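You operate a simulated robot arm through the tools that you are given. There is no shell and no other tool. Be economical: measure what you need, move in short steps, check, and stop when the job is done.

You run a simulated robot arm. Do the job below in one go: nothing can be reset, and whatever is moved stays where it is left.

Task
Take the three bare cores off the sample table's rack and move the navy cone over.
Fine: stand the cores on the table top; the navy cone goes on the second back pin; the other cones stay.

It is judged by the outcome, as a careful person would: the job done as asked, and still so three seconds after it is handed in. It fails if anything else is knocked over, pushed out of place, dropped, spilled or broken.

Robot
A 6-joint arm with a two-finger parallel gripper, fixed in place. Base frame: the origin is at the foot of the arm, x ahead of it, y to its left, z up; the work surface is at about z = 0.764. Lengths are in m, angles in degrees, forces in N, time in s.
With the tool pointing down near the work surface it reaches from about 0.16 to 0.74 m from the base axis. Its first joint turns from -166.0 to 166.0 degrees. Payload 3.91 kg.
The tool frame sits at the grasp point between the pads (the TCP): z along the fingers, y along the line on which they close. The tips reach 0.03 m beyond it. The gripper opens to 0.11 m. The fingers are 0.02 m wide and 0.01 m thick; the gripper's body (0.048 by 0.112 m) begins 0.055 m behind the TCP.
Orientation is that of the tool frame in the base frame, as a unit quaternion [w, x, y, z]. With the fingers straight down and closing along the base's y, the tool's x points along the base's -x, its y along +y and its z along -z.

Tools
- The arm moves only by the tool play_rows. Its argument "rows" is a list of rows, each a list of 7 numbers: the turn, a rotation vector about the tool's x, y, z in units of 6 degrees (1.0 is 6 degrees), then the shift along the tool's x, y, z in units of 20 mm (1.0 is 20 mm), then the gripper command, from -1 (shut) to 1 (fully open), values between in proportion. In form: [[wx, wy, wz, x, y, z, hand], ...]. A call has 1 to 20 rows; each row shifts and turns the commanded pose from where the row before left it, along the tool's axes as they then stand. A call with a number of a shift or a turn outside -1 to 1 is refused whole. Rows are played at 5 a second. More than 0.05 m and 8.6 degrees between two rows, or a gripper value outside its range, and nothing of the call is played. Where a pose cannot be reached the arm comes as near as it can. A force on the tool above 40 N (or 10 N above the force at the start of the call, whichever is more), or a blocked arm, ends the call early, and 0.2 s more pass. Each finger travels about 0.045 m/s and halts on what it meets, pressing with about 21 N; the grip force reading is that of the motor and also rises with nothing between the fingers. The clock runs only during rows and for 0.2 s after the last one: add rows that do not move to give the fingers time. The reply holds the time, the measured pose of the TCP, the force on the tool along the base axes, the opening and the grip force, in the units named above and with some noise.
- Cameras (640 x 400 px; columns grow to the right, rows downward): "scene" is fixed at [0.0473, -0.4956, 1.3631]; the picture's right is [0.55, -0.83, 0.00], its down [-0.46, -0.30, -0.84] and it looks along [0.70, 0.46, -0.55] (base axes); focal length 268 px, centre (320, 200). "wrist" rides on the gripper at [-0.036, 0, -0.057] in the tool frame; the picture's right is [0.00, -1.00, 0.00], its down [0.97, 0.00, -0.24] and it looks along [0.24, 0.00, 0.97] (tool axes); focal length 218 px, centre (320, 200). There is no depth. A picture from a camera that has moved, and an enlarged one, comes with that camera's place and axes in the base frame and with its lens. The place of the scene camera against the robot may be out by one fixed shift of up to 0.025 m in any direction.
- get_image(camera): a new picture of that camera. The clock stands still meanwhile.
- lift_body(by): slides the trunk up (or, below 0, down) by that many m; the arm rides with it, the base frame stays. It gives what a move gives, with no picture.
- enlarge(camera, box): a new picture of the part [left, top, right, bottom] of that camera's present view, enlarged. The clock stands still meanwhile.
- close_job(): hands the job in; it is judged then, once.

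Go step by step. Nothing tells you positions but the pictures and the camera data: compare them with the known pose of the tool, close in by small moves and look again before you grip or let go. The budget is 120 turns and 68 pictures, counting those below and the enlarged ones. Unless the task says otherwise, let go and move clear before handing in, and close with one line.

The tools are called after "Request:" by a JSON object that holds its "op" and its "data". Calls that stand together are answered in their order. play_rows: Moves the arm, as the interface text tells. Its arguments: {"type":"object","properties":{"rows":{"type":"array","items":{"type":"array","items":{"type":"number"}}}},"required":["rows"]} The other tools are called the same way: lift_body (by) slides the trunk up or down; get_image (camera) takes a picture; enlarge (camera, box) takes an enlarged picture of a part of a camera's view; close_job () hands the job in.

At the start:

```text
time: 0.0
ee_pos: [0.404, -0.1377, 1.2137]
ee_rot: [-0.001, 0.0, 1.0, 0.0]
contact_force: [-0.3, -1.3, -0.4]
finger_gap: 0.11
grip_force: 0.1
trunk travel left (down, up): [-0.525, 0.065]
```

scene: 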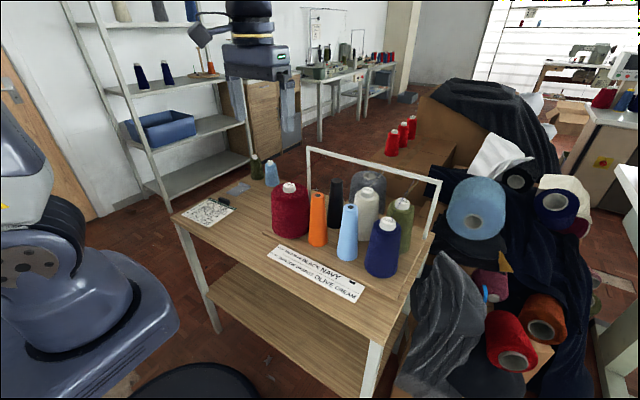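
wrist: 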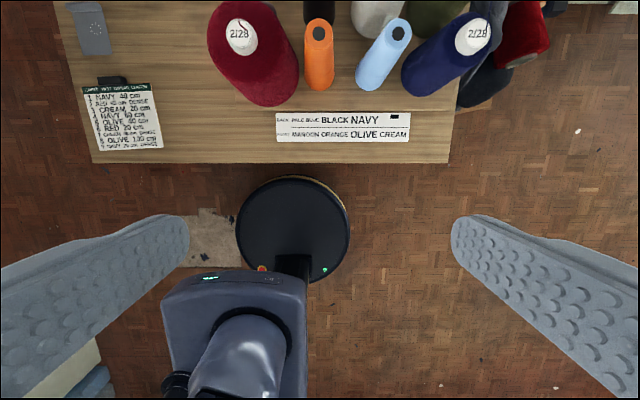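

I see a table with a row of cones in front and a back row behind, with a label card in front. I'll look more closely before moving.

Request:
{"op": "enlarge", "data": {"camera": "scene", "box": [240, 140, 460, 310]}}

Request:
{"op": "enlarge", "data": {"camera": "wrist", "box": [60, 0, 560, 170]}}

Request:
{"op": "enlarge", "data": {"camera": "scene", "box": [170, 140, 300, 240]}}

```text
2.35 times, centred on (350, 225) of scene
camera zoom: at [0.0473, -0.4956, 1.3631], right [0.55, -0.83, 0.0], down [-0.46, -0.3, -0.84], along [0.7, 0.46, -0.55], focal length 630 px, centre (249, 141)
```

zoom: 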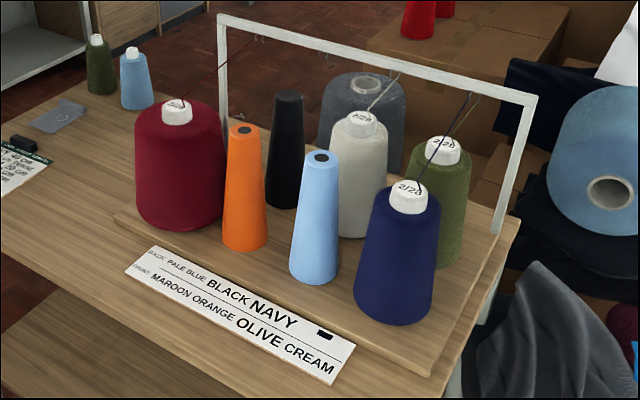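

```text
1.28 times, centred on (310, 85) of wrist
camera zoom: at [0.4392, -0.1378, 1.2708], right [0.0, -1.0, 0.0], down [-0.97, 0.0, 0.24], along [-0.24, 0.0, -0.97], focal length 279 px, centre (333, 347)
```

zoom: 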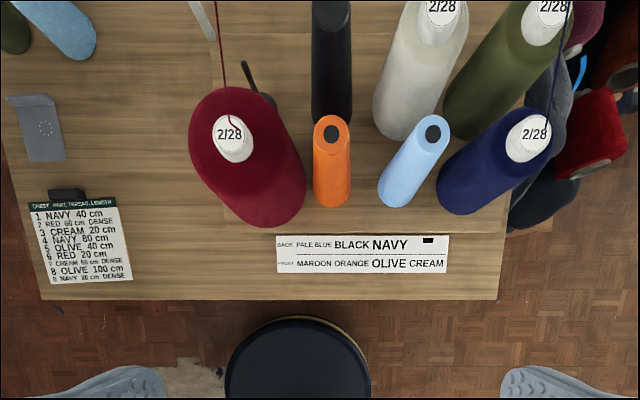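

```text
4.00 times, centred on (235, 190) of scene
camera zoom: at [0.0473, -0.4956, 1.3631], right [0.55, -0.83, 0.0], down [-0.46, -0.3, -0.84], along [0.7, 0.46, -0.55], focal length 1072 px, centre (660, 240)
```

zoom: 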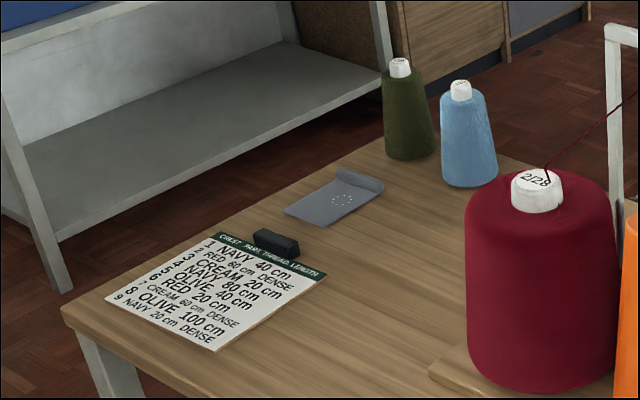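

The three bare cores look like the orange one (front pin 2), the pale blue one (front pin 3) and the black one (back pin 2). Navy is at the right end of the front row. I'll move the wrist camera over the rack to measure positions.

Request:
{"op": "play_rows", "data": {"rows": [[0, 0, 0, -1, -0.33, 0, 1], [0, 0, 0, -1, -0.33, 0, 1], [0, 0, 0, -1, -0.33, 0, 1], [0, 0, 0, -1, -0.33, 0, 1], [0, 0, 0, -1, -0.33, 0, 1], [0, 0, 0, -1, -0.33, 0, 1], [0, 0, 0, 0, 0, 0, 1]]}}

Request:
{"op": "get_image", "data": {"camera": "wrist"}}

```text
time: 1.6
ee_pos: [0.524, -0.1773, 1.213]
ee_rot: [0.0, 0.001, 1.0, -0.001]
contact_force: [0.5, -0.3, -0.2]
finger_gap: 0.1098
grip_force: 0.1
trunk travel left (down, up): [-0.525, 0.065]
```

```text
62 pictures are left
camera wrist: at [0.5597, -0.1773, 1.2713], right [0.0, -1.0, 0.0], down [-0.97, 0.0, 0.24], along [-0.24, 0.0, -0.97], focal length 218 px, centre (320, 200)
```

wrist: 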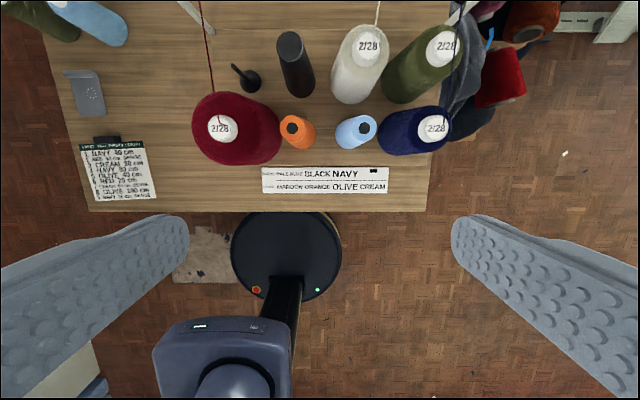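

I see an empty pin at back-left, so the back row is empty pin, black, cream, olive. I'll get one more view from further forward to triangulate.

Request:
{"op": "play_rows", "data": {"rows": [[0, 0, 0, -1, 0, 0, 1], [0, 0, 0, -1, 0, 0, 1], [0, 0, 0, -1, 0, 0, 1], [0, 0, 0, -1, 0, 0, 1], [0, 0, 0, -1, 0, 0, 1], [0, 0, 0, 0, 0, 0, 1]]}}

Request:
{"op": "enlarge", "data": {"camera": "wrist", "box": [160, 20, 480, 220]}}

```text
time: 3.0
ee_pos: [0.6218, -0.1781, 1.2131]
ee_rot: [0.0, 0.001, 1.0, 0.0]
contact_force: [-0.4, 0.4, 0.1]
finger_gap: 0.1102
grip_force: 0.0
trunk travel left (down, up): [-0.525, 0.065]
```

```text
2.00 times, centred on (320, 120) of wrist
camera zoom: at [0.658, -0.1789, 1.2708], right [0.0, -1.0, 0.0], down [-0.97, 0.0, 0.24], along [-0.24, 0.0, -0.97], focal length 436 px, centre (320, 360)
```

zoom: 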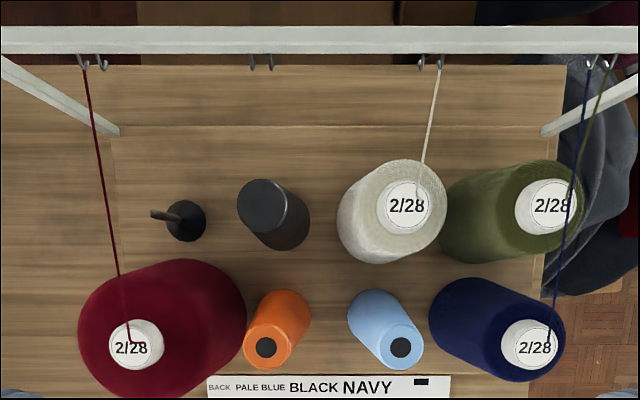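

Triangulation gives a regular grid. The front pins are at x≈0.586 and the back pins at x≈0.692, with y≈-0.032, -0.137, -0.243 and -0.345; tops are at z≈0.935 and the guide bar is at x≈0.77, z≈1.0. I'll go above the orange core first.

Request:
{"op": "play_rows", "data": {"rows": [[0, 0, 0, 0.92, 1, 0, 0.1], [0, 0, 0, 0.92, 1, 0, 0.1], [0, 0, 0, 0, 0.05, 0.9, 0.1], [0, 0, 0, 0, 0, 1, 0.1], [0, 0, 0, 0, 0, 1, 0.1], [0, 0, 0, 0, 0, 1, 0.1], [0, 0, 0, 0, 0, 1, 0.1], [0, 0, 0, 0, 0, 1, 0.1], [0, 0, 0, 0, 0, 1, 0.1], [0, 0, 0, 0, 0, 1, 0.1], [0, 0, 0, 0, 0, 1, 0.1], [0, 0, 0, 0, 0, 0.5, 0.1], [0, 0, 0, 0, 0, 0, 0.1]]}}

Request:
{"op": "get_image", "data": {"camera": "wrist"}}

Request:
{"op": "enlarge", "data": {"camera": "scene", "box": [220, 110, 460, 290]}}

```text
time: 5.8
ee_pos: [0.5865, -0.1358, 1.0251]
ee_rot: [0.0, 0.0, 1.0, 0.0]
contact_force: [-0.4, -0.3, 0.4]
finger_gap: 0.0605
grip_force: 0.1
trunk travel left (down, up): [-0.525, 0.065]
```

```text
60 pictures are left
camera wrist: at [0.6225, -0.1353, 1.0825], right [0.0, -1.0, 0.0], down [-0.97, 0.0, 0.24], along [-0.24, 0.0, -0.97], focal length 218 px, centre (320, 200)
```

wrist: 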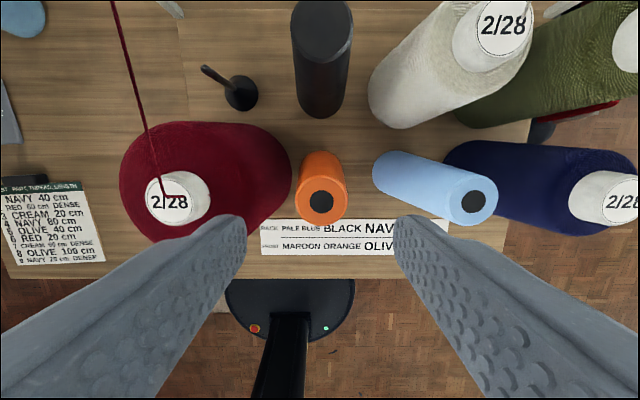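

```text
2.22 times, centred on (340, 200) of scene
camera zoom: at [0.0473, -0.4956, 1.3631], right [0.55, -0.83, 0.0], down [-0.46, -0.3, -0.84], along [0.7, 0.46, -0.55], focal length 595 px, centre (276, 200)
```

zoom: 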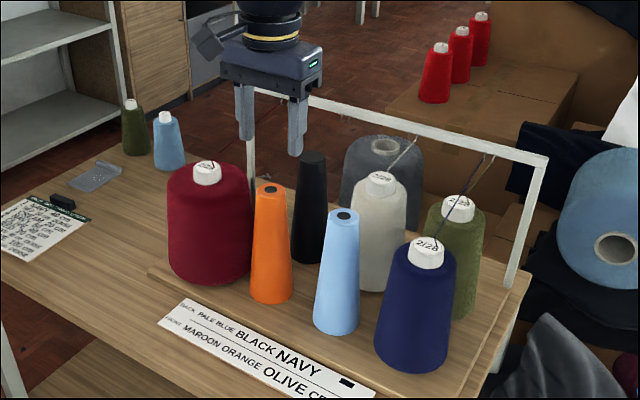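

The orange hole is right on the tool axis. I'll narrow the opening slightly, descend to TCP z≈0.91, and close.

Request:
{"op": "play_rows", "data": {"rows": [[0, 0, 0, 0, 0, 0, -0.05], [0, 0, 0, 0, 0, 1, -0.05], [0, 0, 0, 0, 0, 1, -0.05], [0, 0, 0, 0, 0, 1, -0.05], [0, 0, 0, 0, 0, 1, -0.05], [0, 0, 0, 0, 0, 1, -0.05], [0, 0, 0, 0, 0, 0.75, -0.05], [0, 0, 0, 0, 0, 0, -0.05], [0, 0, 0, 0, 0, 0, -1], [0, 0, 0, 0, 0, 0, -1], [0, 0, 0, 0, 0, 0, -1], [0, 0, 0, 0, 0, 0, -1]]}}

Request:
{"op": "enlarge", "data": {"camera": "scene", "box": [220, 110, 460, 290]}}

```text
time: 8.4
ee_pos: [0.5866, -0.1361, 0.9102]
ee_rot: [0.0, 0.0, 1.0, 0.0]
contact_force: [-0.6, 0.8, -0.5]
finger_gap: 0.0441
grip_force: 21.1
trunk travel left (down, up): [-0.525, 0.065]
```

```text
2.22 times, centred on (340, 200) of scene
camera zoom: at [0.0473, -0.4956, 1.3631], right [0.55, -0.83, 0.0], down [-0.46, -0.3, -0.84], along [0.7, 0.46, -0.55], focal length 595 px, centre (276, 200)
```

zoom: 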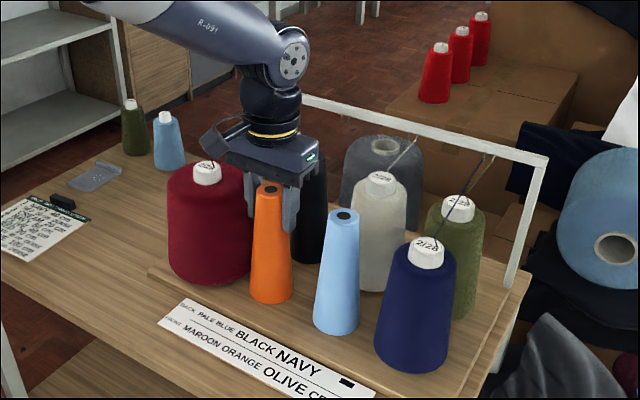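

Orange is gripped (gap 0.044 m). Next I'll lift it straight up clear of its pin and the cones, then carry it over to the free strip on the left.

Request:
{"op": "play_rows", "data": {"rows": [[0, 0, 0, 0, 0, -0.5, -1], [0, 0, 0, 0, 0, -1, -1], [0, 0, 0, 0, 0, -1, -1], [0, 0, 0, 0, 0, -1, -1], [0, 0, 0, 0, 0, -1, -1], [0, 0, 0, 0, 0, -1, -1], [0, 0, 0, 0, 0, -1, -1], [0, 0, 0, 0, 0, -1, -1], [0, 0, 0, 0, 0, -1, -1], [0, 0, 0, 0, 0, -0.3, -1], [0, 0, 0, 0, 0, 0, -1]]}}

Request:
{"op": "enlarge", "data": {"camera": "scene", "box": [180, 60, 460, 270]}}

```text
time: 10.8
ee_pos: [0.5863, -0.137, 1.0869]
ee_rot: [0.0, 0.0, 1.0, 0.0]
contact_force: [0.6, 1.4, 0.0]
finger_gap: 0.0442
grip_force: 20.7
trunk travel left (down, up): [-0.525, 0.065]
```

```text
1.90 times, centred on (320, 165) of scene
camera zoom: at [0.0473, -0.4956, 1.3631], right [0.55, -0.83, 0.0], down [-0.46, -0.3, -0.84], along [0.7, 0.46, -0.55], focal length 510 px, centre (320, 267)
```

zoom: 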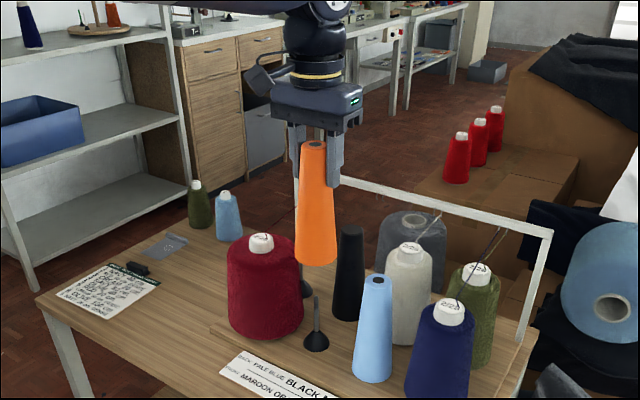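

The core is off its pin and hangs straight. I'll carry it to (0.48, 0.12) and lower it part-way.

Request:
{"op": "play_rows", "data": {"rows": [[0, 0, 0, 0, 0.8, 0, -1], [0, 0, 0, 0.44, 1, 0, -1], [0, 0, 0, 0.44, 1, 0, -1], [0, 0, 0, 0.44, 1, 0, -1], [0, 0, 0, 0.44, 1, 0, -1], [0, 0, 0, 0.44, 1, 0, -1], [0, 0, 0, 0.44, 1, 0, -1], [0, 0, 0, 0.44, 1, 0, -1], [0, 0, 0, 0.44, 1, 0, -1], [0, 0, 0, 0.44, 1, 0, -1], [0, 0, 0, 0.44, 1, 0, -1], [0, 0, 0, 0.44, 1, 0, -1], [0, 0, 0, 0.46, 1, 0, -1], [0, 0, 0, 0, 0, 0.5, -1], [0, 0, 0, 0, 0, 1, -1], [0, 0, 0, 0, 0, 1, -1], [0, 0, 0, 0, 0, 1, -1], [0, 0, 0, 0, 0, 1, -1], [0, 0, 0, 0, 0, 1, -1], [0, 0, 0, 0, 0, 0, -1]]}}

Request:
{"op": "enlarge", "data": {"camera": "scene", "box": [140, 60, 420, 270]}}

Request:
{"op": "get_image", "data": {"camera": "wrist"}}

```text
time: 15.0
ee_pos: [0.4805, 0.1201, 0.9745]
ee_rot: [0.0, 0.001, 1.0, 0.0]
contact_force: [-0.7, -0.2, -0.2]
finger_gap: 0.044
grip_force: 20.6
trunk travel left (down, up): [-0.525, 0.065]
```

```text
1.90 times, centred on (280, 165) of scene
camera zoom: at [0.0473, -0.4956, 1.3631], right [0.55, -0.83, 0.0], down [-0.46, -0.3, -0.84], along [0.7, 0.46, -0.55], focal length 510 px, centre (396, 267)
```

zoom: 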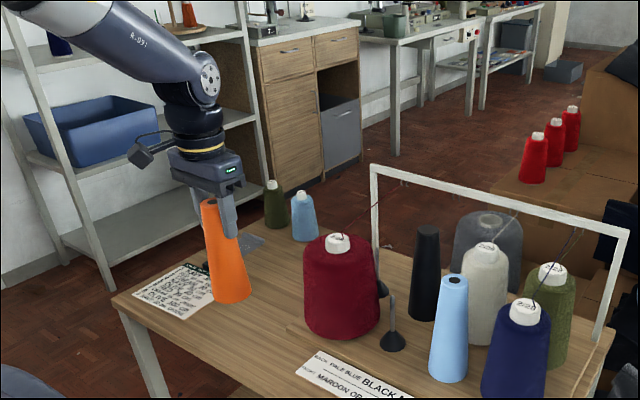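

```text
55 pictures are left
camera wrist: at [0.5163, 0.1209, 1.0333], right [0.0, -1.0, 0.0], down [-0.97, 0.0, 0.24], along [-0.24, 0.0, -0.97], focal length 218 px, centre (320, 200)
```

wrist: 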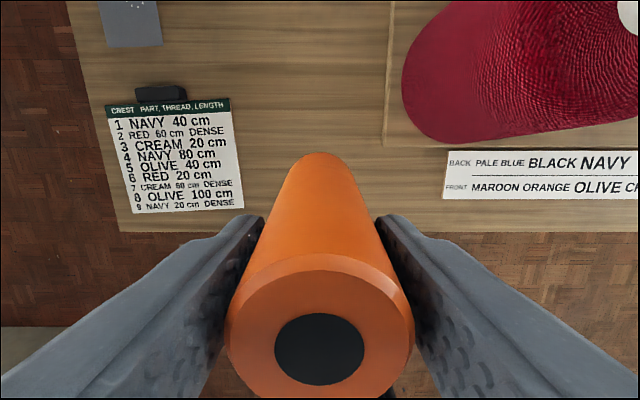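

The spot below is clear, with the card at y>0.21 and the board at y<0.04. I'll shift 2 cm in from the front edge, then lower gently.

Request:
{"op": "play_rows", "data": {"rows": [[0, 0, 0, -1, 0, 0, -1], [0, 0, 0, 0, 0, 1, -1], [0, 0, 0, 0, 0, 1, -1], [0, 0, 0, 0, 0, 1, -1], [0, 0, 0, 0, 0, 0.4, -1], [0, 0, 0, 0, 0, 0, -1]]}}

Request:
{"op": "enlarge", "data": {"camera": "scene", "box": [180, 130, 300, 230]}}

```text
time: 16.4
ee_pos: [0.5009, 0.12, 0.9075]
ee_rot: [0.0, 0.001, 1.0, 0.0]
contact_force: [-0.1, 0.0, -0.8]
finger_gap: 0.0443
grip_force: 21.1
trunk travel left (down, up): [-0.525, 0.065]
```

```text
4.00 times, centred on (240, 180) of scene
camera zoom: at [0.0473, -0.4956, 1.3631], right [0.55, -0.83, 0.0], down [-0.46, -0.3, -0.84], along [0.7, 0.46, -0.55], focal length 1072 px, centre (640, 280)
```

zoom: 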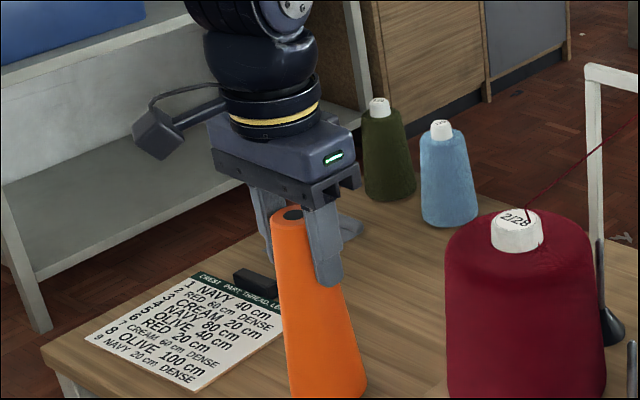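

Now I'll lower it in 4 mm steps and watch the force.

Request:
{"op": "play_rows", "data": {"rows": [[0, 0, 0, 0, 0, 0.2, -1], [0, 0, 0, 0, 0, 0.2, -1], [0, 0, 0, 0, 0, 0, -1]]}}

Request:
{"op": "play_rows", "data": {"rows": [[0, 0, 0, 0, 0, 0.15, -1], [0, 0, 0, 0, 0, 0.15, -1], [0, 0, 0, 0, 0, 0, -1]]}}

Request:
{"op": "enlarge", "data": {"camera": "scene", "box": [190, 170, 290, 260]}}

```text
time: 17.2
ee_pos: [0.5007, 0.119, 0.8988]
ee_rot: [0.0, -0.001, 1.0, -0.001]
contact_force: [-0.4, 0.4, 0.0]
finger_gap: 0.0438
grip_force: 21.3
trunk travel left (down, up): [-0.525, 0.065]
```

```text
time: 18.0
ee_pos: [0.5018, 0.1201, 0.8961]
ee_rot: [0.003, 0.0, 1.0, 0.001]
contact_force: [-1.2, -2.4, 24.0]
finger_gap: 0.044
grip_force: 21.2
trunk travel left (down, up): [-0.525, 0.065]
```

```text
4.44 times, centred on (240, 215) of scene
camera zoom: at [0.0473, -0.4956, 1.3631], right [0.55, -0.83, 0.0], down [-0.46, -0.3, -0.84], along [0.7, 0.46, -0.55], focal length 1191 px, centre (676, 133)
```

zoom: 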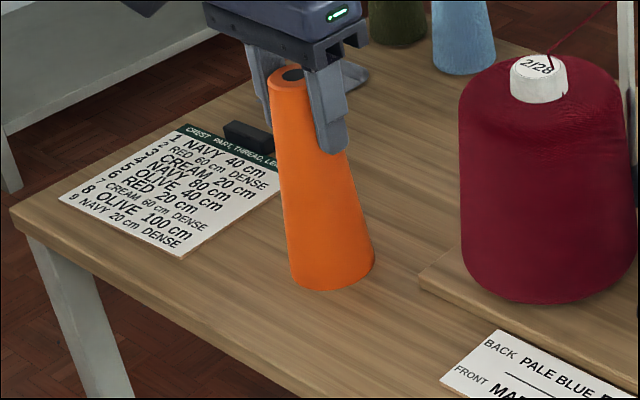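

Contact came at about z=0.896 (24 N). I'll ease off 3 mm of commanded depth, open, and rise.

Request:
{"op": "play_rows", "data": {"rows": [[0, 0, 0, 0, 0, -0.14, -1], [0, 0, 0, 0, 0, 0, -1], [0, 0, 0, 0, 0, 0, 0.1], [0, 0, 0, 0, 0, 0, 0.1], [0, 0, 0, 0, 0, 0, 0.1], [0, 0, 0, 0, 0, -0.5, 0.1], [0, 0, 0, 0, 0, -1, 0.1], [0, 0, 0, 0, 0, -1, 0.1], [0, 0, 0, 0, 0, -1, 0.1], [0, 0, 0, 0, 0, -1, 0.1], [0, 0, 0, 0, 0, -1, 0.1], [0, 0, 0, 0, 0, -1, 0.1], [0, 0, 0, 0, 0, 0, 0.1]]}}

Request:
{"op": "get_image", "data": {"camera": "scene"}}

```text
time: 20.8
ee_pos: [0.4999, 0.1195, 1.0277]
ee_rot: [-0.001, -0.001, 1.0, -0.001]
contact_force: [0.2, 0.3, -0.2]
finger_gap: 0.0605
grip_force: 0.2
trunk travel left (down, up): [-0.525, 0.065]
```

```text
52 pictures are left
```

scene: 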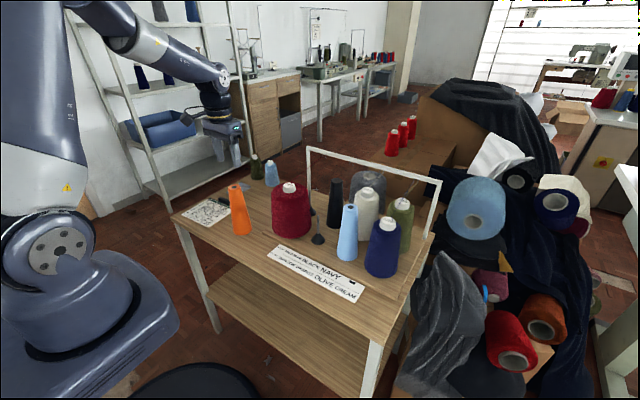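

Orange stands on its own. Next I'll move above the pale-blue core.

Request:
{"op": "play_rows", "data": {"rows": [[0, 0, 0, -0.226, -0.955, 0, 0.1], [0, 0, 0, -0.226, -0.955, 0, 0.1], [0, 0, 0, -0.226, -0.955, 0, 0.1], [0, 0, 0, -0.226, -0.955, 0, 0.1], [0, 0, 0, -0.226, -0.955, 0, 0.1], [0, 0, 0, -0.226, -0.955, 0, 0.1], [0, 0, 0, -0.226, -0.955, 0, 0.1], [0, 0, 0, -0.226, -0.955, 0, 0.1], [0, 0, 0, -0.226, -0.955, 0, 0.1], [0, 0, 0, -0.226, -0.955, 0, 0.1], [0, 0, 0, -0.226, -0.955, 0, 0.1], [0, 0, 0, -0.226, -0.955, 0, 0.1], [0, 0, 0, -0.226, -0.955, 0, 0.1], [0, 0, 0, -0.226, -0.955, 0, 0.1], [0, 0, 0, -0.226, -0.955, 0, 0.1], [0, 0, 0, -0.226, -0.955, 0, 0.1], [0, 0, 0, -0.226, -0.955, 0, 0.1], [0, 0, 0, -0.226, -0.955, 0, 0.1], [0, 0, 0, -0.226, -0.955, 0, 0.1], [0, 0, 0, 0, 0, 0, 0.1]]}}

Request:
{"op": "get_image", "data": {"camera": "wrist"}}

```text
time: 25.0
ee_pos: [0.5852, -0.2438, 1.0277]
ee_rot: [0.0, 0.0, 1.0, 0.0]
contact_force: [-0.5, -0.5, 0.1]
finger_gap: 0.0605
grip_force: 0.1
trunk travel left (down, up): [-0.525, 0.065]
```

```text
51 pictures are left
camera wrist: at [0.6213, -0.2432, 1.0849], right [0.0, -1.0, 0.0], down [-0.97, 0.0, 0.24], along [-0.24, 0.0, -0.97], focal length 218 px, centre (320, 200)
```

wrist: 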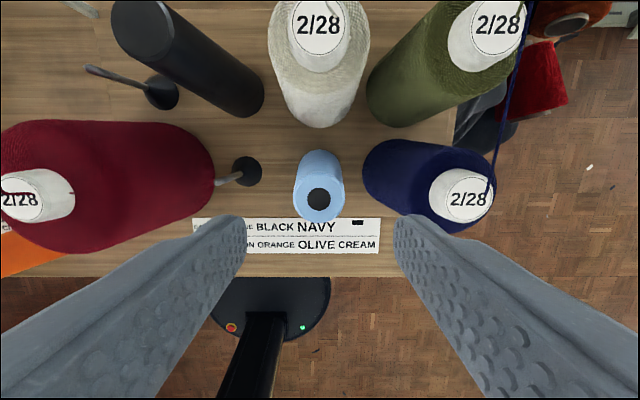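

The pale-blue hole is centred within 1–2 mm. I'll descend, close and lift.

Request:
{"op": "play_rows", "data": {"rows": [[0, 0, 0, 0, 0.06, 0, -0.03], [0, 0, 0, 0, 0, 1, -0.03], [0, 0, 0, 0, 0, 1, -0.03], [0, 0, 0, 0, 0, 1, -0.03], [0, 0, 0, 0, 0, 1, -0.03], [0, 0, 0, 0, 0, 1, -0.03], [0, 0, 0, 0, 0, 0.88, -0.03], [0, 0, 0, 0, 0, 0, -0.03], [0, 0, 0, 0, 0, 0, -1], [0, 0, 0, 0, 0, 0, -1], [0, 0, 0, 0, 0, 0, -1], [0, 0, 0, 0, 0, 0, -1]]}}

Request:
{"op": "play_rows", "data": {"rows": [[0, 0, 0, 0, 0, -0.5, -1], [0, 0, 0, 0, 0, -1, -1], [0, 0, 0, 0, 0, -1, -1], [0, 0, 0, 0, 0, -1, -1], [0, 0, 0, 0, 0, -1, -1], [0, 0, 0, 0, 0, -1, -1], [0, 0, 0, 0, 0, -1, -1], [0, 0, 0, 0, 0, -1, -1], [0, 0, 0, 0, 0, -1, -1], [0, 0, 0, 0, 0, -0.4, -1], [0, 0, 0, 0, 0, 0, -1]]}}

Request:
{"op": "get_image", "data": {"camera": "scene"}}

```text
time: 27.6
ee_pos: [0.5869, -0.242, 0.9095]
ee_rot: [-0.001, 0.0, 1.0, 0.0]
contact_force: [1.0, -0.3, -0.3]
finger_gap: 0.0431
grip_force: 21.3
trunk travel left (down, up): [-0.525, 0.065]
```

```text
time: 30.0
ee_pos: [0.586, -0.2423, 1.0869]
ee_rot: [-0.001, 0.0, 1.0, 0.0]
contact_force: [-0.6, 0.9, -0.4]
finger_gap: 0.0428
grip_force: 21.2
trunk travel left (down, up): [-0.525, 0.065]
```

```text
50 pictures are left
```

scene: 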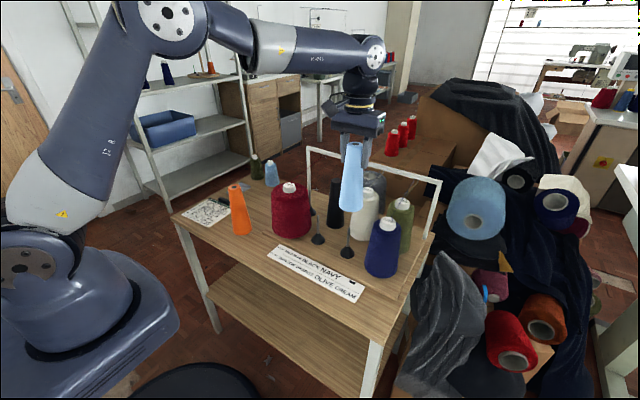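

Pale blue is held clear. I'll carry it to (0.595, 0.12).

Request:
{"op": "play_rows", "data": {"rows": [[0, 0, 0, 0, 0.9, -0.5, -1], [0, 0, 0, 0, 0.957, 0, -1], [0, 0, 0, 0, 0.957, 0, -1], [0, 0, 0, 0, 0.957, 0, -1], [0, 0, 0, 0, 0.957, 0, -1], [0, 0, 0, 0, 0.957, 0, -1], [0, 0, 0, 0, 0.957, 0, -1], [0, 0, 0, 0, 0.957, 0, -1], [0, 0, 0, 0, 0.957, 0, -1], [0, 0, 0, 0, 0.957, 0, -1], [0, 0, 0, 0, 0.957, 0, -1], [0, 0, 0, 0, 0.957, 0, -1], [0, 0, 0, 0, 0.957, 0, -1], [0, 0, 0, 0, 0.957, 0, -1], [0, 0, 0, 0, 0.957, 0, -1], [0, 0, 0, 0, 0.957, 0, -1], [0, 0, 0, -0.25, 0.957, 0, -1], [0, 0, 0, -0.25, 0.957, 0, -1], [0, 0, 0, 0, 0.957, 0, -1], [0, 0, 0, 0, 0, 0, -1]]}}

Request:
{"op": "get_image", "data": {"camera": "wrist"}}

```text
time: 34.2
ee_pos: [0.5964, 0.1202, 1.0972]
ee_rot: [0.0, 0.001, 1.0, 0.0]
contact_force: [0.4, -0.1, -0.9]
finger_gap: 0.0428
grip_force: 21.2
trunk travel left (down, up): [-0.525, 0.065]
```

```text
49 pictures are left
camera wrist: at [0.633, 0.1198, 1.1549], right [0.0, -1.0, 0.0], down [-0.97, 0.0, 0.24], along [-0.24, 0.0, -0.97], focal length 218 px, centre (320, 200)
```

wrist: 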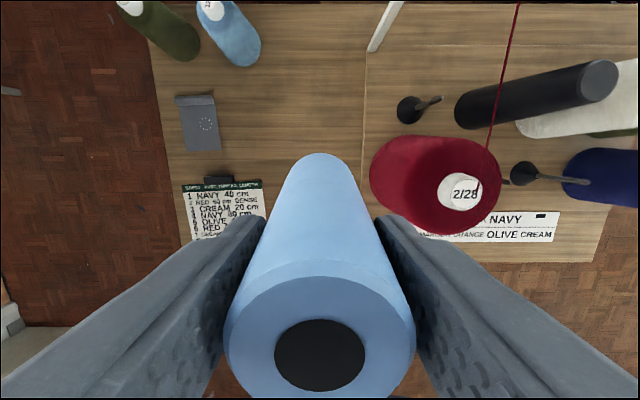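

The area is free. I'll lower to just above the table, then ease down.

Request:
{"op": "play_rows", "data": {"rows": [[0, 0, 0, 0, 0, 1, -1], [0, 0, 0, 0, 0, 1, -1], [0, 0, 0, 0, 0, 1, -1], [0, 0, 0, 0, 0, 1, -1], [0, 0, 0, 0, 0, 1, -1], [0, 0, 0, 0, 0, 1, -1], [0, 0, 0, 0, 0, 1, -1], [0, 0, 0, 0, 0, 1, -1], [0, 0, 0, 0, 0, 1, -1], [0, 0, 0, 0, 0, 0.6, -1], [0, 0, 0, 0, 0, 0.2, -1], [0, 0, 0, 0, 0, 0, -1]]}}

Request:
{"op": "play_rows", "data": {"rows": [[0, 0, 0, 0, 0, 0.12, -1], [0, 0, 0, 0, 0, 0, -1]]}}

```text
time: 36.8
ee_pos: [0.5957, 0.1205, 0.9004]
ee_rot: [0.0, 0.0, 1.0, -0.001]
contact_force: [0.2, -1.0, 0.3]
finger_gap: 0.0427
grip_force: 21.3
trunk travel left (down, up): [-0.525, 0.065]
```

```text
time: 37.4
ee_pos: [0.5963, 0.1206, 0.8994]
ee_rot: [0.0, 0.0, 1.0, -0.001]
contact_force: [-0.5, -0.3, -0.6]
finger_gap: 0.043
grip_force: 21.1
trunk travel left (down, up): [-0.525, 0.065]
```

Request:
{"op": "play_rows", "data": {"rows": [[0, 0, 0, 0, 0, 0.1, -1], [0, 0, 0, 0, 0, 0, -1]]}}

Request:
{"op": "play_rows", "data": {"rows": [[0, 0, 0, 0, 0, 0.08, -1], [0, 0, 0, 0, 0, 0, -1]]}}

```text
time: 38.0
ee_pos: [0.5971, 0.1192, 0.898]
ee_rot: [0.0, 0.0, 1.0, -0.001]
contact_force: [-0.2, -1.0, -1.2]
finger_gap: 0.043
grip_force: 21.2
trunk travel left (down, up): [-0.525, 0.065]
```

```text
time: 38.6
ee_pos: [0.5963, 0.1208, 0.8949]
ee_rot: [0.0, 0.0, 1.0, 0.0]
contact_force: [-0.3, -0.2, 1.4]
finger_gap: 0.043
grip_force: 20.4
trunk travel left (down, up): [-0.525, 0.065]
```

The core has just touched down. I'll open and rise.

Request:
{"op": "play_rows", "data": {"rows": [[0, 0, 0, 0, 0, 0.02, -1], [0, 0, 0, 0, 0, 0, 0.1], [0, 0, 0, 0, 0, 0, 0.1], [0, 0, 0, 0, 0, 0, 0.1], [0, 0, 0, 0, 0, -0.5, 0.1], [0, 0, 0, 0, 0, -1, 0.1], [0, 0, 0, 0, 0, -1, 0.1], [0, 0, 0, 0, 0, -1, 0.1], [0, 0, 0, 0, 0, -1, 0.1], [0, 0, 0, 0, 0, -1, 0.1], [0, 0, 0, 0, 0, -1, 0.1], [0, 0, 0, 0, 0, -1, 0.1], [0, 0, 0, 0, 0, 0, 0.1]]}}

Request:
{"op": "get_image", "data": {"camera": "scene"}}

```text
time: 41.4
ee_pos: [0.5962, 0.1202, 1.0468]
ee_rot: [0.0, 0.0, 1.0, 0.0]
contact_force: [-0.6, 0.3, -0.9]
finger_gap: 0.0606
grip_force: 0.0
trunk travel left (down, up): [-0.525, 0.065]
```

```text
48 pictures are left
```

scene: 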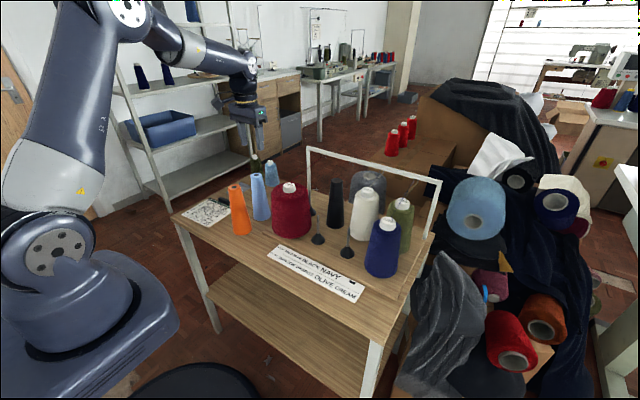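

Both cores stand. Now I'll go over the black core on back pin 2, approaching along its own column.

Request:
{"op": "play_rows", "data": {"rows": [[0, 0, 0, 0, -0.988, 0, 0.1], [0, 0, 0, 0, -0.988, 0, 0.1], [0, 0, 0, 0, -0.988, 0, 0.1], [0, 0, 0, 0, -0.988, 0, 0.1], [0, 0, 0, 0, -0.988, 0, 0.1], [0, 0, 0, 0, -0.988, 0, 0.1], [0, 0, 0, 0, -0.988, 0, 0.1], [0, 0, 0, 0, -0.988, 0, 0.1], [0, 0, 0, 0, -0.988, 0, 0.1], [0, 0, 0, 0, -0.988, 0, 0.1], [0, 0, 0, 0, -0.988, 0, 0.1], [0, 0, 0, 0, -0.988, 0, 0.1], [0, 0, 0, 0, -0.988, 0, 0.1], [0, 0, 0, -0.9, 0, 0, 0.1], [0, 0, 0, -0.9, 0, 0, 0.1], [0, 0, 0, -0.9, 0, 0, 0.1], [0, 0, 0, -0.9, 0, 0, 0.1], [0, 0, 0, -0.9, 0, 0, 0.1], [0, 0, 0, 0, 0, 0, 0.1]]}}

Request:
{"op": "get_image", "data": {"camera": "wrist"}}

Request:
{"op": "enlarge", "data": {"camera": "scene", "box": [240, 90, 460, 250]}}

```text
time: 45.4
ee_pos: [0.6861, -0.139, 1.0443]
ee_rot: [0.0, 0.0, 1.0, 0.0]
contact_force: [0.7, -0.1, 0.3]
finger_gap: 0.0608
grip_force: 0.1
trunk travel left (down, up): [-0.525, 0.065]
```

```text
47 pictures are left
camera wrist: at [0.7221, -0.1378, 1.1019], right [0.0, -1.0, 0.0], down [-0.97, 0.0, 0.24], along [-0.24, 0.0, -0.97], focal length 218 px, centre (320, 200)
```

wrist: 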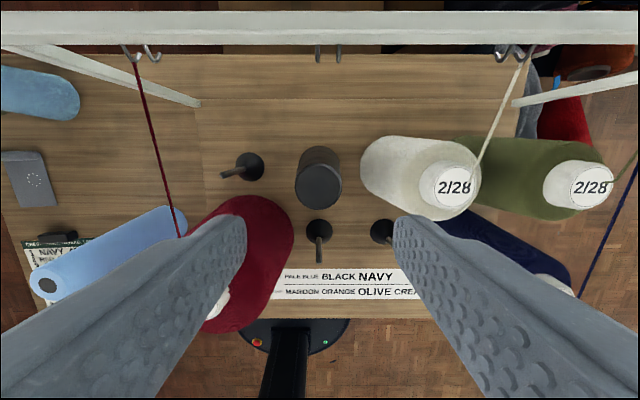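

```text
2.50 times, centred on (350, 170) of scene
camera zoom: at [0.0473, -0.4956, 1.3631], right [0.55, -0.83, 0.0], down [-0.46, -0.3, -0.84], along [0.7, 0.46, -0.55], focal length 670 px, centre (245, 275)
```

zoom: 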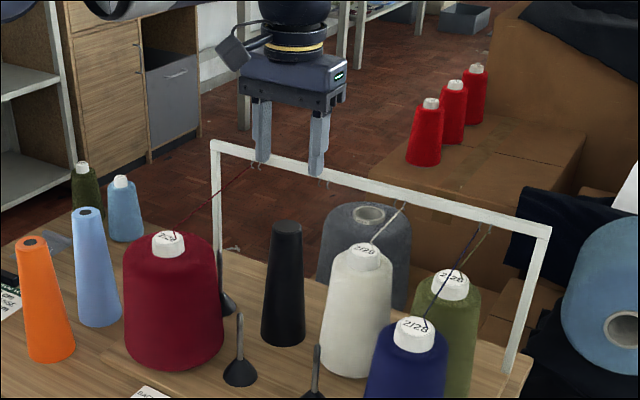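

Black's top sits at about x=0.692, with good clearance to the cream cone and the guide bar. I'll shift 6 mm forward, descend and close.

Request:
{"op": "play_rows", "data": {"rows": [[0, 0, 0, -0.3, 0.04, 0, 0], [0, 0, 0, 0, 0, 1, 0], [0, 0, 0, 0, 0, 1, 0], [0, 0, 0, 0, 0, 1, 0], [0, 0, 0, 0, 0, 1, 0], [0, 0, 0, 0, 0, 1, 0], [0, 0, 0, 0, 0, 1, 0], [0, 0, 0, 0, 0, 0.7, 0], [0, 0, 0, 0, 0, 0, 0], [0, 0, 0, 0, 0, 0, -1], [0, 0, 0, 0, 0, 0, -1], [0, 0, 0, 0, 0, 0, -1], [0, 0, 0, 0, 0, 0, -1]]}}

Request:
{"op": "enlarge", "data": {"camera": "scene", "box": [240, 90, 460, 250]}}

```text
time: 48.2
ee_pos: [0.6927, -0.1372, 0.911]
ee_rot: [0.0, 0.0, 1.0, 0.0]
contact_force: [-0.6, -0.9, -1.1]
finger_gap: 0.0448
grip_force: 20.8
trunk travel left (down, up): [-0.525, 0.065]
```

```text
2.50 times, centred on (350, 170) of scene
camera zoom: at [0.0473, -0.4956, 1.3631], right [0.55, -0.83, 0.0], down [-0.46, -0.3, -0.84], along [0.7, 0.46, -0.55], focal length 670 px, centre (245, 275)
```

zoom: 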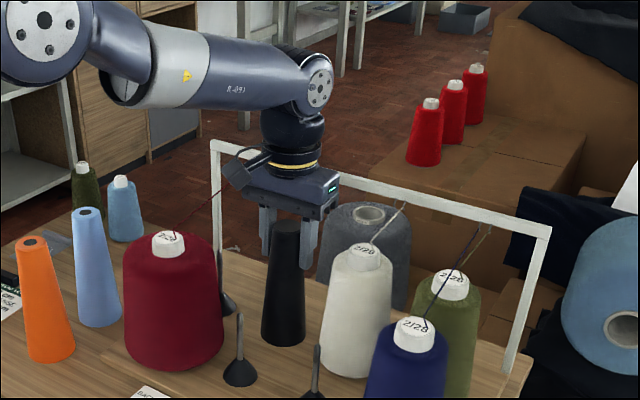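

Black is gripped. I'll lift it high and draw it back towards the arm, in front of the maroon thread.

Request:
{"op": "play_rows", "data": {"rows": [[0, 0, 0, 0, 0, -0.5, -1], [0, 0, 0, 0, 0, -1, -1], [0, 0, 0, 0, 0, -1, -1], [0, 0, 0, 0, 0, -1, -1], [0, 0, 0, 0, 0, -1, -1], [0, 0, 0, 0, 0, -1, -1], [0, 0, 0, 0, 0, -1, -1], [0, 0, 0, 0, 0, -1, -1], [0, 0, 0, 0, 0, -1, -1], [0, 0, 0, 0, 0, -1, -1], [0, 0, 0, 0, 0, -1, -1], [0, 0, 0, 1, 0, 0, -1], [0, 0, 0, 1, 0, 0, -1], [0, 0, 0, 1, 0, 0, -1], [0, 0, 0, 1, 0, 0, -1], [0, 0, 0, 1, 0, 0, -1], [0, 0, 0, 1, 0, 0, -1], [0, 0, 0, 1, 0, 0, -1], [0, 0, 0, 0, 0, 0, -1]]}}

Request:
{"op": "get_image", "data": {"camera": "scene"}}

```text
time: 52.2
ee_pos: [0.5518, -0.1355, 1.1202]
ee_rot: [0.001, 0.0, 1.0, 0.0]
contact_force: [-0.6, 0.0, -1.0]
finger_gap: 0.0446
grip_force: 21.2
trunk travel left (down, up): [-0.525, 0.065]
```

```text
44 pictures are left
```

scene: 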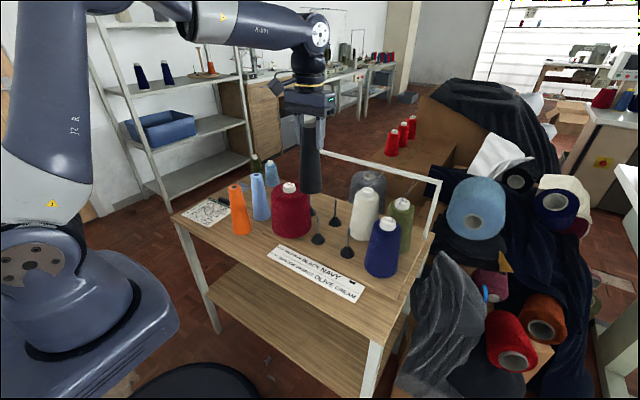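

Pin 2 of the back row is now bare. I'll carry black left, then forward to (0.687, 0.12).

Request:
{"op": "play_rows", "data": {"rows": [[0, 0, 0, 0, 0.981, 0, -1], [0, 0, 0, 0, 0.981, 0, -1], [0, 0, 0, 0, 0.981, 0, -1], [0, 0, 0, 0, 0.981, 0, -1], [0, 0, 0, 0, 0.981, 0, -1], [0, 0, 0, 0, 0.981, 0, -1], [0, 0, 0, 0, 0.981, 0, -1], [0, 0, 0, 0, 0.981, 0, -1], [0, 0, 0, 0, 0.981, 0, -1], [0, 0, 0, 0, 0.981, 0, -1], [0, 0, 0, 0, 0.981, 0, -1], [0, 0, 0, 0, 0.981, 0, -1], [0, 0, 0, 0, 0.981, 0, -1], [0, 0, 0, -1, 0, 0, -1], [0, 0, 0, -1, 0, 0, -1], [0, 0, 0, -1, 0, 0, -1], [0, 0, 0, -1, 0, 0, -1], [0, 0, 0, -1, 0, 0, -1], [0, 0, 0, -1, 0, 0, -1], [0, 0, 0, -0.8, 0, 0, -1]]}}

Request:
{"op": "get_image", "data": {"camera": "wrist"}}

Request:
{"op": "get_image", "data": {"camera": "scene"}}

```text
time: 56.4
ee_pos: [0.6898, 0.119, 1.1214]
ee_rot: [0.0, 0.0, 1.0, 0.0]
contact_force: [-0.3, 0.3, -0.2]
finger_gap: 0.0445
grip_force: 20.8
trunk travel left (down, up): [-0.525, 0.065]
```

```text
43 pictures are left
camera wrist: at [0.7253, 0.1182, 1.1784], right [0.0, -1.0, 0.0], down [-0.97, 0.0, 0.24], along [-0.24, 0.0, -0.97], focal length 218 px, centre (320, 200)
```

wrist: 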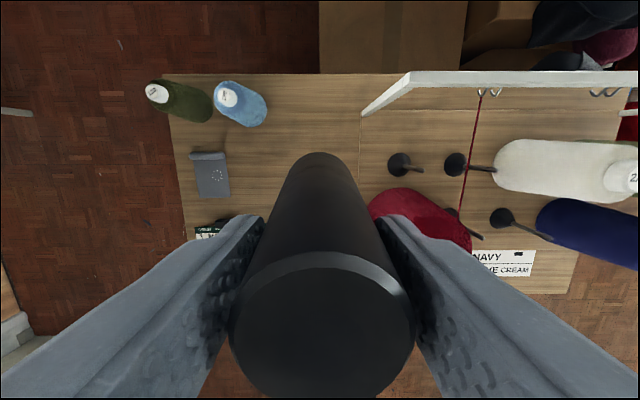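

```text
42 pictures are left
```

scene: 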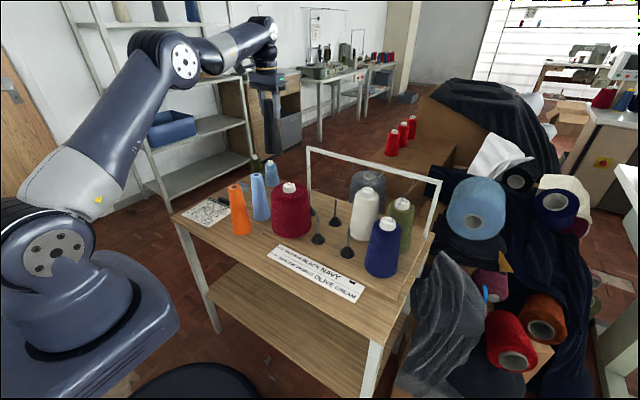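

The spot is clear. I'll lower black to just above the table.

Request:
{"op": "play_rows", "data": {"rows": [[0, 0, 0, 0, 0, 1, -1], [0, 0, 0, 0, 0, 1, -1], [0, 0, 0, 0, 0, 1, -1], [0, 0, 0, 0, 0, 1, -1], [0, 0, 0, 0, 0, 1, -1], [0, 0, 0, 0, 0, 1, -1], [0, 0, 0, 0, 0, 1, -1], [0, 0, 0, 0, 0, 1, -1], [0, 0, 0, 0, 0, 1, -1], [0, 0, 0, 0, 0, 1, -1], [0, 0, 0, 0, 0, 0.6, -1], [0, 0, 0, 0, 0, 0.35, -1], [0, 0, 0, 0, 0, 0, -1]]}}

Request:
{"op": "play_rows", "data": {"rows": [[0, 0, 0, 0, 0, 0.1, -1], [0, 0, 0, 0, 0, 0, -1]]}}

Request:
{"op": "play_rows", "data": {"rows": [[0, 0, 0, 0, 0, 0.08, -1], [0, 0, 0, 0, 0, 0, -1]]}}

```text
time: 59.2
ee_pos: [0.6885, 0.1175, 0.9015]
ee_rot: [0.0, 0.0, 1.0, 0.0]
contact_force: [-0.1, 0.6, 0.5]
finger_gap: 0.0444
grip_force: 20.9
trunk travel left (down, up): [-0.525, 0.065]
```

```text
time: 59.8
ee_pos: [0.6879, 0.1188, 0.8992]
ee_rot: [0.0, 0.0, 1.0, 0.0]
contact_force: [0.0, 0.1, 0.3]
finger_gap: 0.0444
grip_force: 21.5
trunk travel left (down, up): [-0.525, 0.065]
```

```text
time: 60.4
ee_pos: [0.6879, 0.1176, 0.8962]
ee_rot: [0.0, 0.0, 1.0, 0.0]
contact_force: [-0.5, -0.4, 0.5]
finger_gap: 0.0443
grip_force: 20.6
trunk travel left (down, up): [-0.525, 0.065]
```

Request:
{"op": "play_rows", "data": {"rows": [[0, 0, 0, 0, 0, 0.06, -1], [0, 0, 0, 0, 0, 0, -1]]}}

```text
time: 61.0
ee_pos: [0.6891, 0.1171, 0.8963]
ee_rot: [0.0, 0.0, 1.0, 0.0]
contact_force: [-0.7, 0.6, -0.3]
finger_gap: 0.0445
grip_force: 20.9
trunk travel left (down, up): [-0.525, 0.065]
```

Request:
{"op": "play_rows", "data": {"rows": [[0, 0, 0, 0, 0, 0.06, -1], [0, 0, 0, 0, 0, 0, -1]]}}

Request:
{"op": "enlarge", "data": {"camera": "scene", "box": [220, 130, 320, 230]}}

```text
time: 61.6
ee_pos: [0.6889, 0.1187, 0.8974]
ee_rot: [0.001, -0.001, 1.0, 0.001]
contact_force: [-0.1, 1.6, 9.1]
finger_gap: 0.0445
grip_force: 21.0
trunk travel left (down, up): [-0.525, 0.065]
```

```text
4.00 times, centred on (270, 180) of scene
camera zoom: at [0.0473, -0.4956, 1.3631], right [0.55, -0.83, 0.0], down [-0.46, -0.3, -0.84], along [0.7, 0.46, -0.55], focal length 1072 px, centre (520, 280)
```

zoom: 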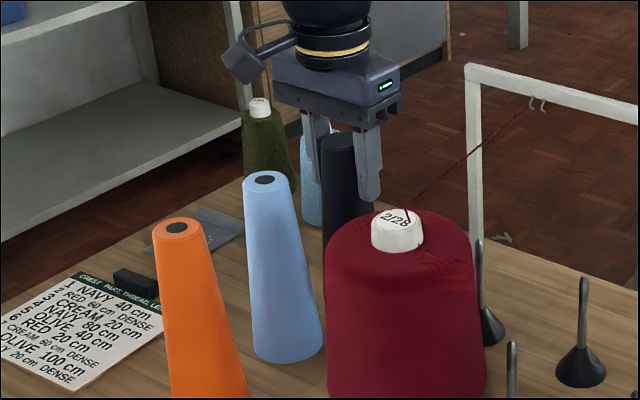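

Touchdown, with 9 N on the tool. I'll release and rise.

Request:
{"op": "play_rows", "data": {"rows": [[0, 0, 0, 0, 0, -0.04, -1], [0, 0, 0, 0, 0, 0, 0.1], [0, 0, 0, 0, 0, 0, 0.1], [0, 0, 0, 0, 0, 0, 0.1], [0, 0, 0, 0, 0, -0.5, 0.1], [0, 0, 0, 0, 0, -1, 0.1], [0, 0, 0, 0, 0, -1, 0.1], [0, 0, 0, 0, 0, -1, 0.1], [0, 0, 0, 0, 0, -1, 0.1], [0, 0, 0, 0, 0, -1, 0.1], [0, 0, 0, 0, 0, -1, 0.1], [0, 0, 0, 0, 0, -1, 0.1], [0, 0, 0, 0, 0, -1, 0.1], [0, 0, 0, 0, 0, -1, 0.1], [0, 0, 0, 0, 0, 0, 0.1]]}}

Request:
{"op": "get_image", "data": {"camera": "wrist"}}

```text
time: 64.8
ee_pos: [0.6893, 0.1175, 1.086]
ee_rot: [0.0, 0.0, 1.0, 0.0]
contact_force: [1.3, 0.2, -0.7]
finger_gap: 0.0603
grip_force: 0.1
trunk travel left (down, up): [-0.525, 0.065]
```

```text
40 pictures are left
camera wrist: at [0.7241, 0.117, 1.1443], right [0.0, -1.0, 0.0], down [-0.97, 0.0, 0.24], along [-0.24, 0.0, -0.97], focal length 218 px, centre (320, 200)
```

wrist: 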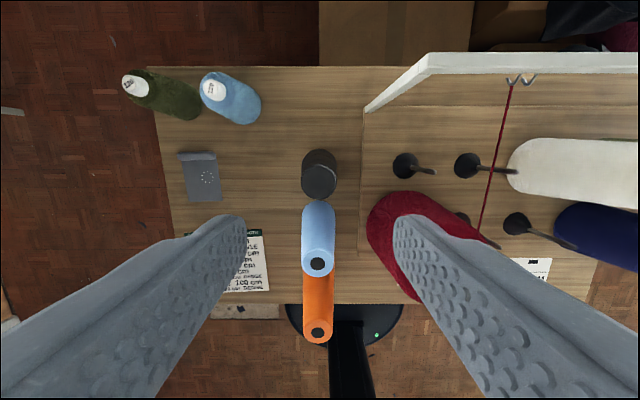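

All three cores stand well. Now for the navy cone: I'll swing over to it with the gripper fully open.

Request:
{"op": "play_rows", "data": {"rows": [[0, 0, 0, 0.5, -1, 0, 1], [0, 0, 0, 0.5, -1, 0, 1], [0, 0, 0, 0.5, -1, 0, 1], [0, 0, 0, 0.5, -1, 0, 1], [0, 0, 0, 0.5, -1, 0, 1], [0, 0, 0, 0.5, -1, 0, 1], [0, 0, 0, 0.5, -1, 0, 1], [0, 0, 0, 0.5, -1, 0, 1], [0, 0, 0, 0.5, -1, 0, 1], [0, 0, 0, 0.65, -1, 0, 1], [0, 0, 0, 0, -1, 0, 1], [0, 0, 0, 0, -1, 0, 1], [0, 0, 0, 0, -1, 0, 1], [0, 0, 0, 0, -1, 0, 1], [0, 0, 0, 0, -1, 0, 1], [0, 0, 0, 0, -1, 0, 1], [0, 0, 0, 0, -1, 0, 1], [0, 0, 0, 0, -1, 0, 1], [0, 0, 0, 0, -1, 0, 1], [0, 0, 0, 0, -1, 0, 1]]}}

Request:
{"op": "play_rows", "data": {"rows": [[0, 0, 0, 0, -1, 0, 1], [0, 0, 0, 0, -1, 0, 1], [0, 0, 0, 0, -1, 0, 1], [0, 0, 0, 0, -0.15, 0, 1], [0, 0, 0, 0, 0, 0, 1]]}}

Request:
{"op": "get_image", "data": {"camera": "wrist"}}

Request:
{"op": "enlarge", "data": {"camera": "scene", "box": [320, 160, 460, 290]}}

```text
time: 69.0
ee_pos: [0.5867, -0.2825, 1.086]
ee_rot: [0.0, 0.0, 1.0, 0.0]
contact_force: [0.1, 0.0, 0.2]
finger_gap: 0.1101
grip_force: 0.2
trunk travel left (down, up): [-0.525, 0.065]
```

```text
time: 70.2
ee_pos: [0.5847, -0.3454, 1.0852]
ee_rot: [-0.001, 0.0, 1.0, 0.0]
contact_force: [-0.5, -0.3, -0.8]
finger_gap: 0.1099
grip_force: 0.1
trunk travel left (down, up): [-0.525, 0.065]
```

```text
39 pictures are left
camera wrist: at [0.6208, -0.3458, 1.1435], right [0.0, -1.0, 0.0], down [-0.97, 0.0, 0.24], along [-0.24, 0.0, -0.97], focal length 218 px, centre (320, 200)
```

wrist: 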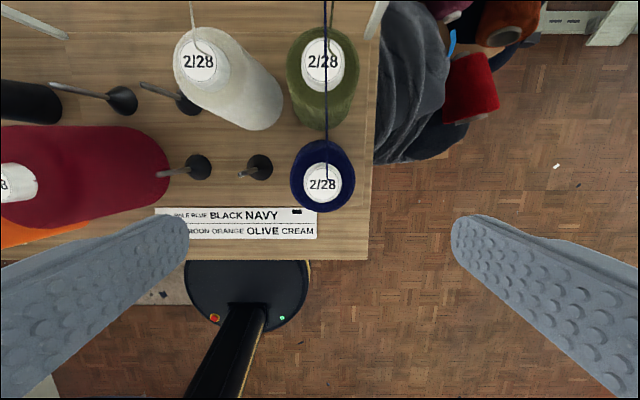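

```text
3.08 times, centred on (390, 225) of scene
camera zoom: at [0.0473, -0.4956, 1.3631], right [0.55, -0.83, 0.0], down [-0.46, -0.3, -0.84], along [0.7, 0.46, -0.55], focal length 824 px, centre (105, 123)
```

zoom: 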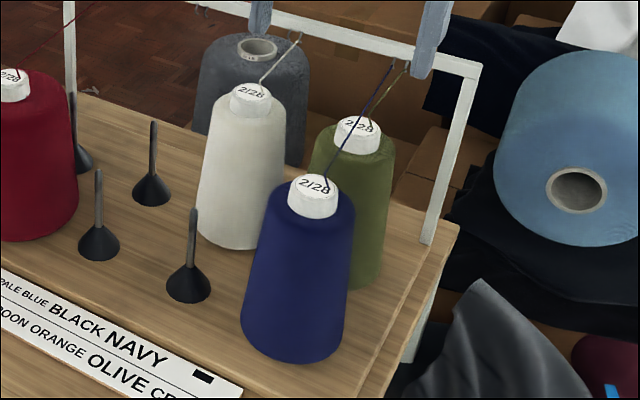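

Navy's tip is at about (0.587, -0.347). I'll descend around it to TCP z≈0.90, then check before closing.

Request:
{"op": "play_rows", "data": {"rows": [[0, 0, 0, -0.1, -0.08, 0, 1], [0, 0, 0, 0, 0, 1, 1], [0, 0, 0, 0, 0, 1, 1], [0, 0, 0, 0, 0, 1, 1], [0, 0, 0, 0, 0, 1, 1], [0, 0, 0, 0, 0, 1, 1], [0, 0, 0, 0, 0, 1, 1], [0, 0, 0, 0, 0, 1, 1], [0, 0, 0, 0, 0, 1, 1], [0, 0, 0, 0, 0, 1, 1], [0, 0, 0, 0, 0, 0.25, 1], [0, 0, 0, 0, 0, 0, 1]]}}

Request:
{"op": "enlarge", "data": {"camera": "scene", "box": [320, 160, 460, 290]}}

Request:
{"op": "get_image", "data": {"camera": "wrist"}}

```text
time: 72.8
ee_pos: [0.5875, -0.3457, 0.9024]
ee_rot: [-0.001, 0.001, 1.0, 0.0]
contact_force: [-0.1, -0.1, -0.2]
finger_gap: 0.11
grip_force: 0.0
trunk travel left (down, up): [-0.525, 0.065]
```

```text
3.08 times, centred on (390, 225) of scene
camera zoom: at [0.0473, -0.4956, 1.3631], right [0.55, -0.83, 0.0], down [-0.46, -0.3, -0.84], along [0.7, 0.46, -0.55], focal length 824 px, centre (105, 123)
```

zoom: 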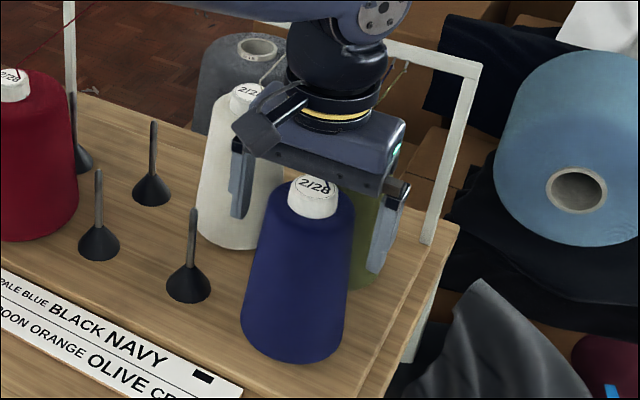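

```text
36 pictures are left
camera wrist: at [0.6232, -0.3464, 0.9603], right [0.0, -1.0, 0.0], down [-0.97, 0.0, 0.24], along [-0.24, 0.0, -0.97], focal length 218 px, centre (320, 200)
```

wrist: 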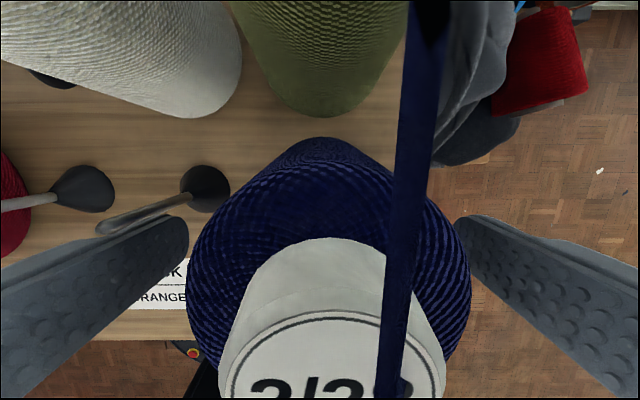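

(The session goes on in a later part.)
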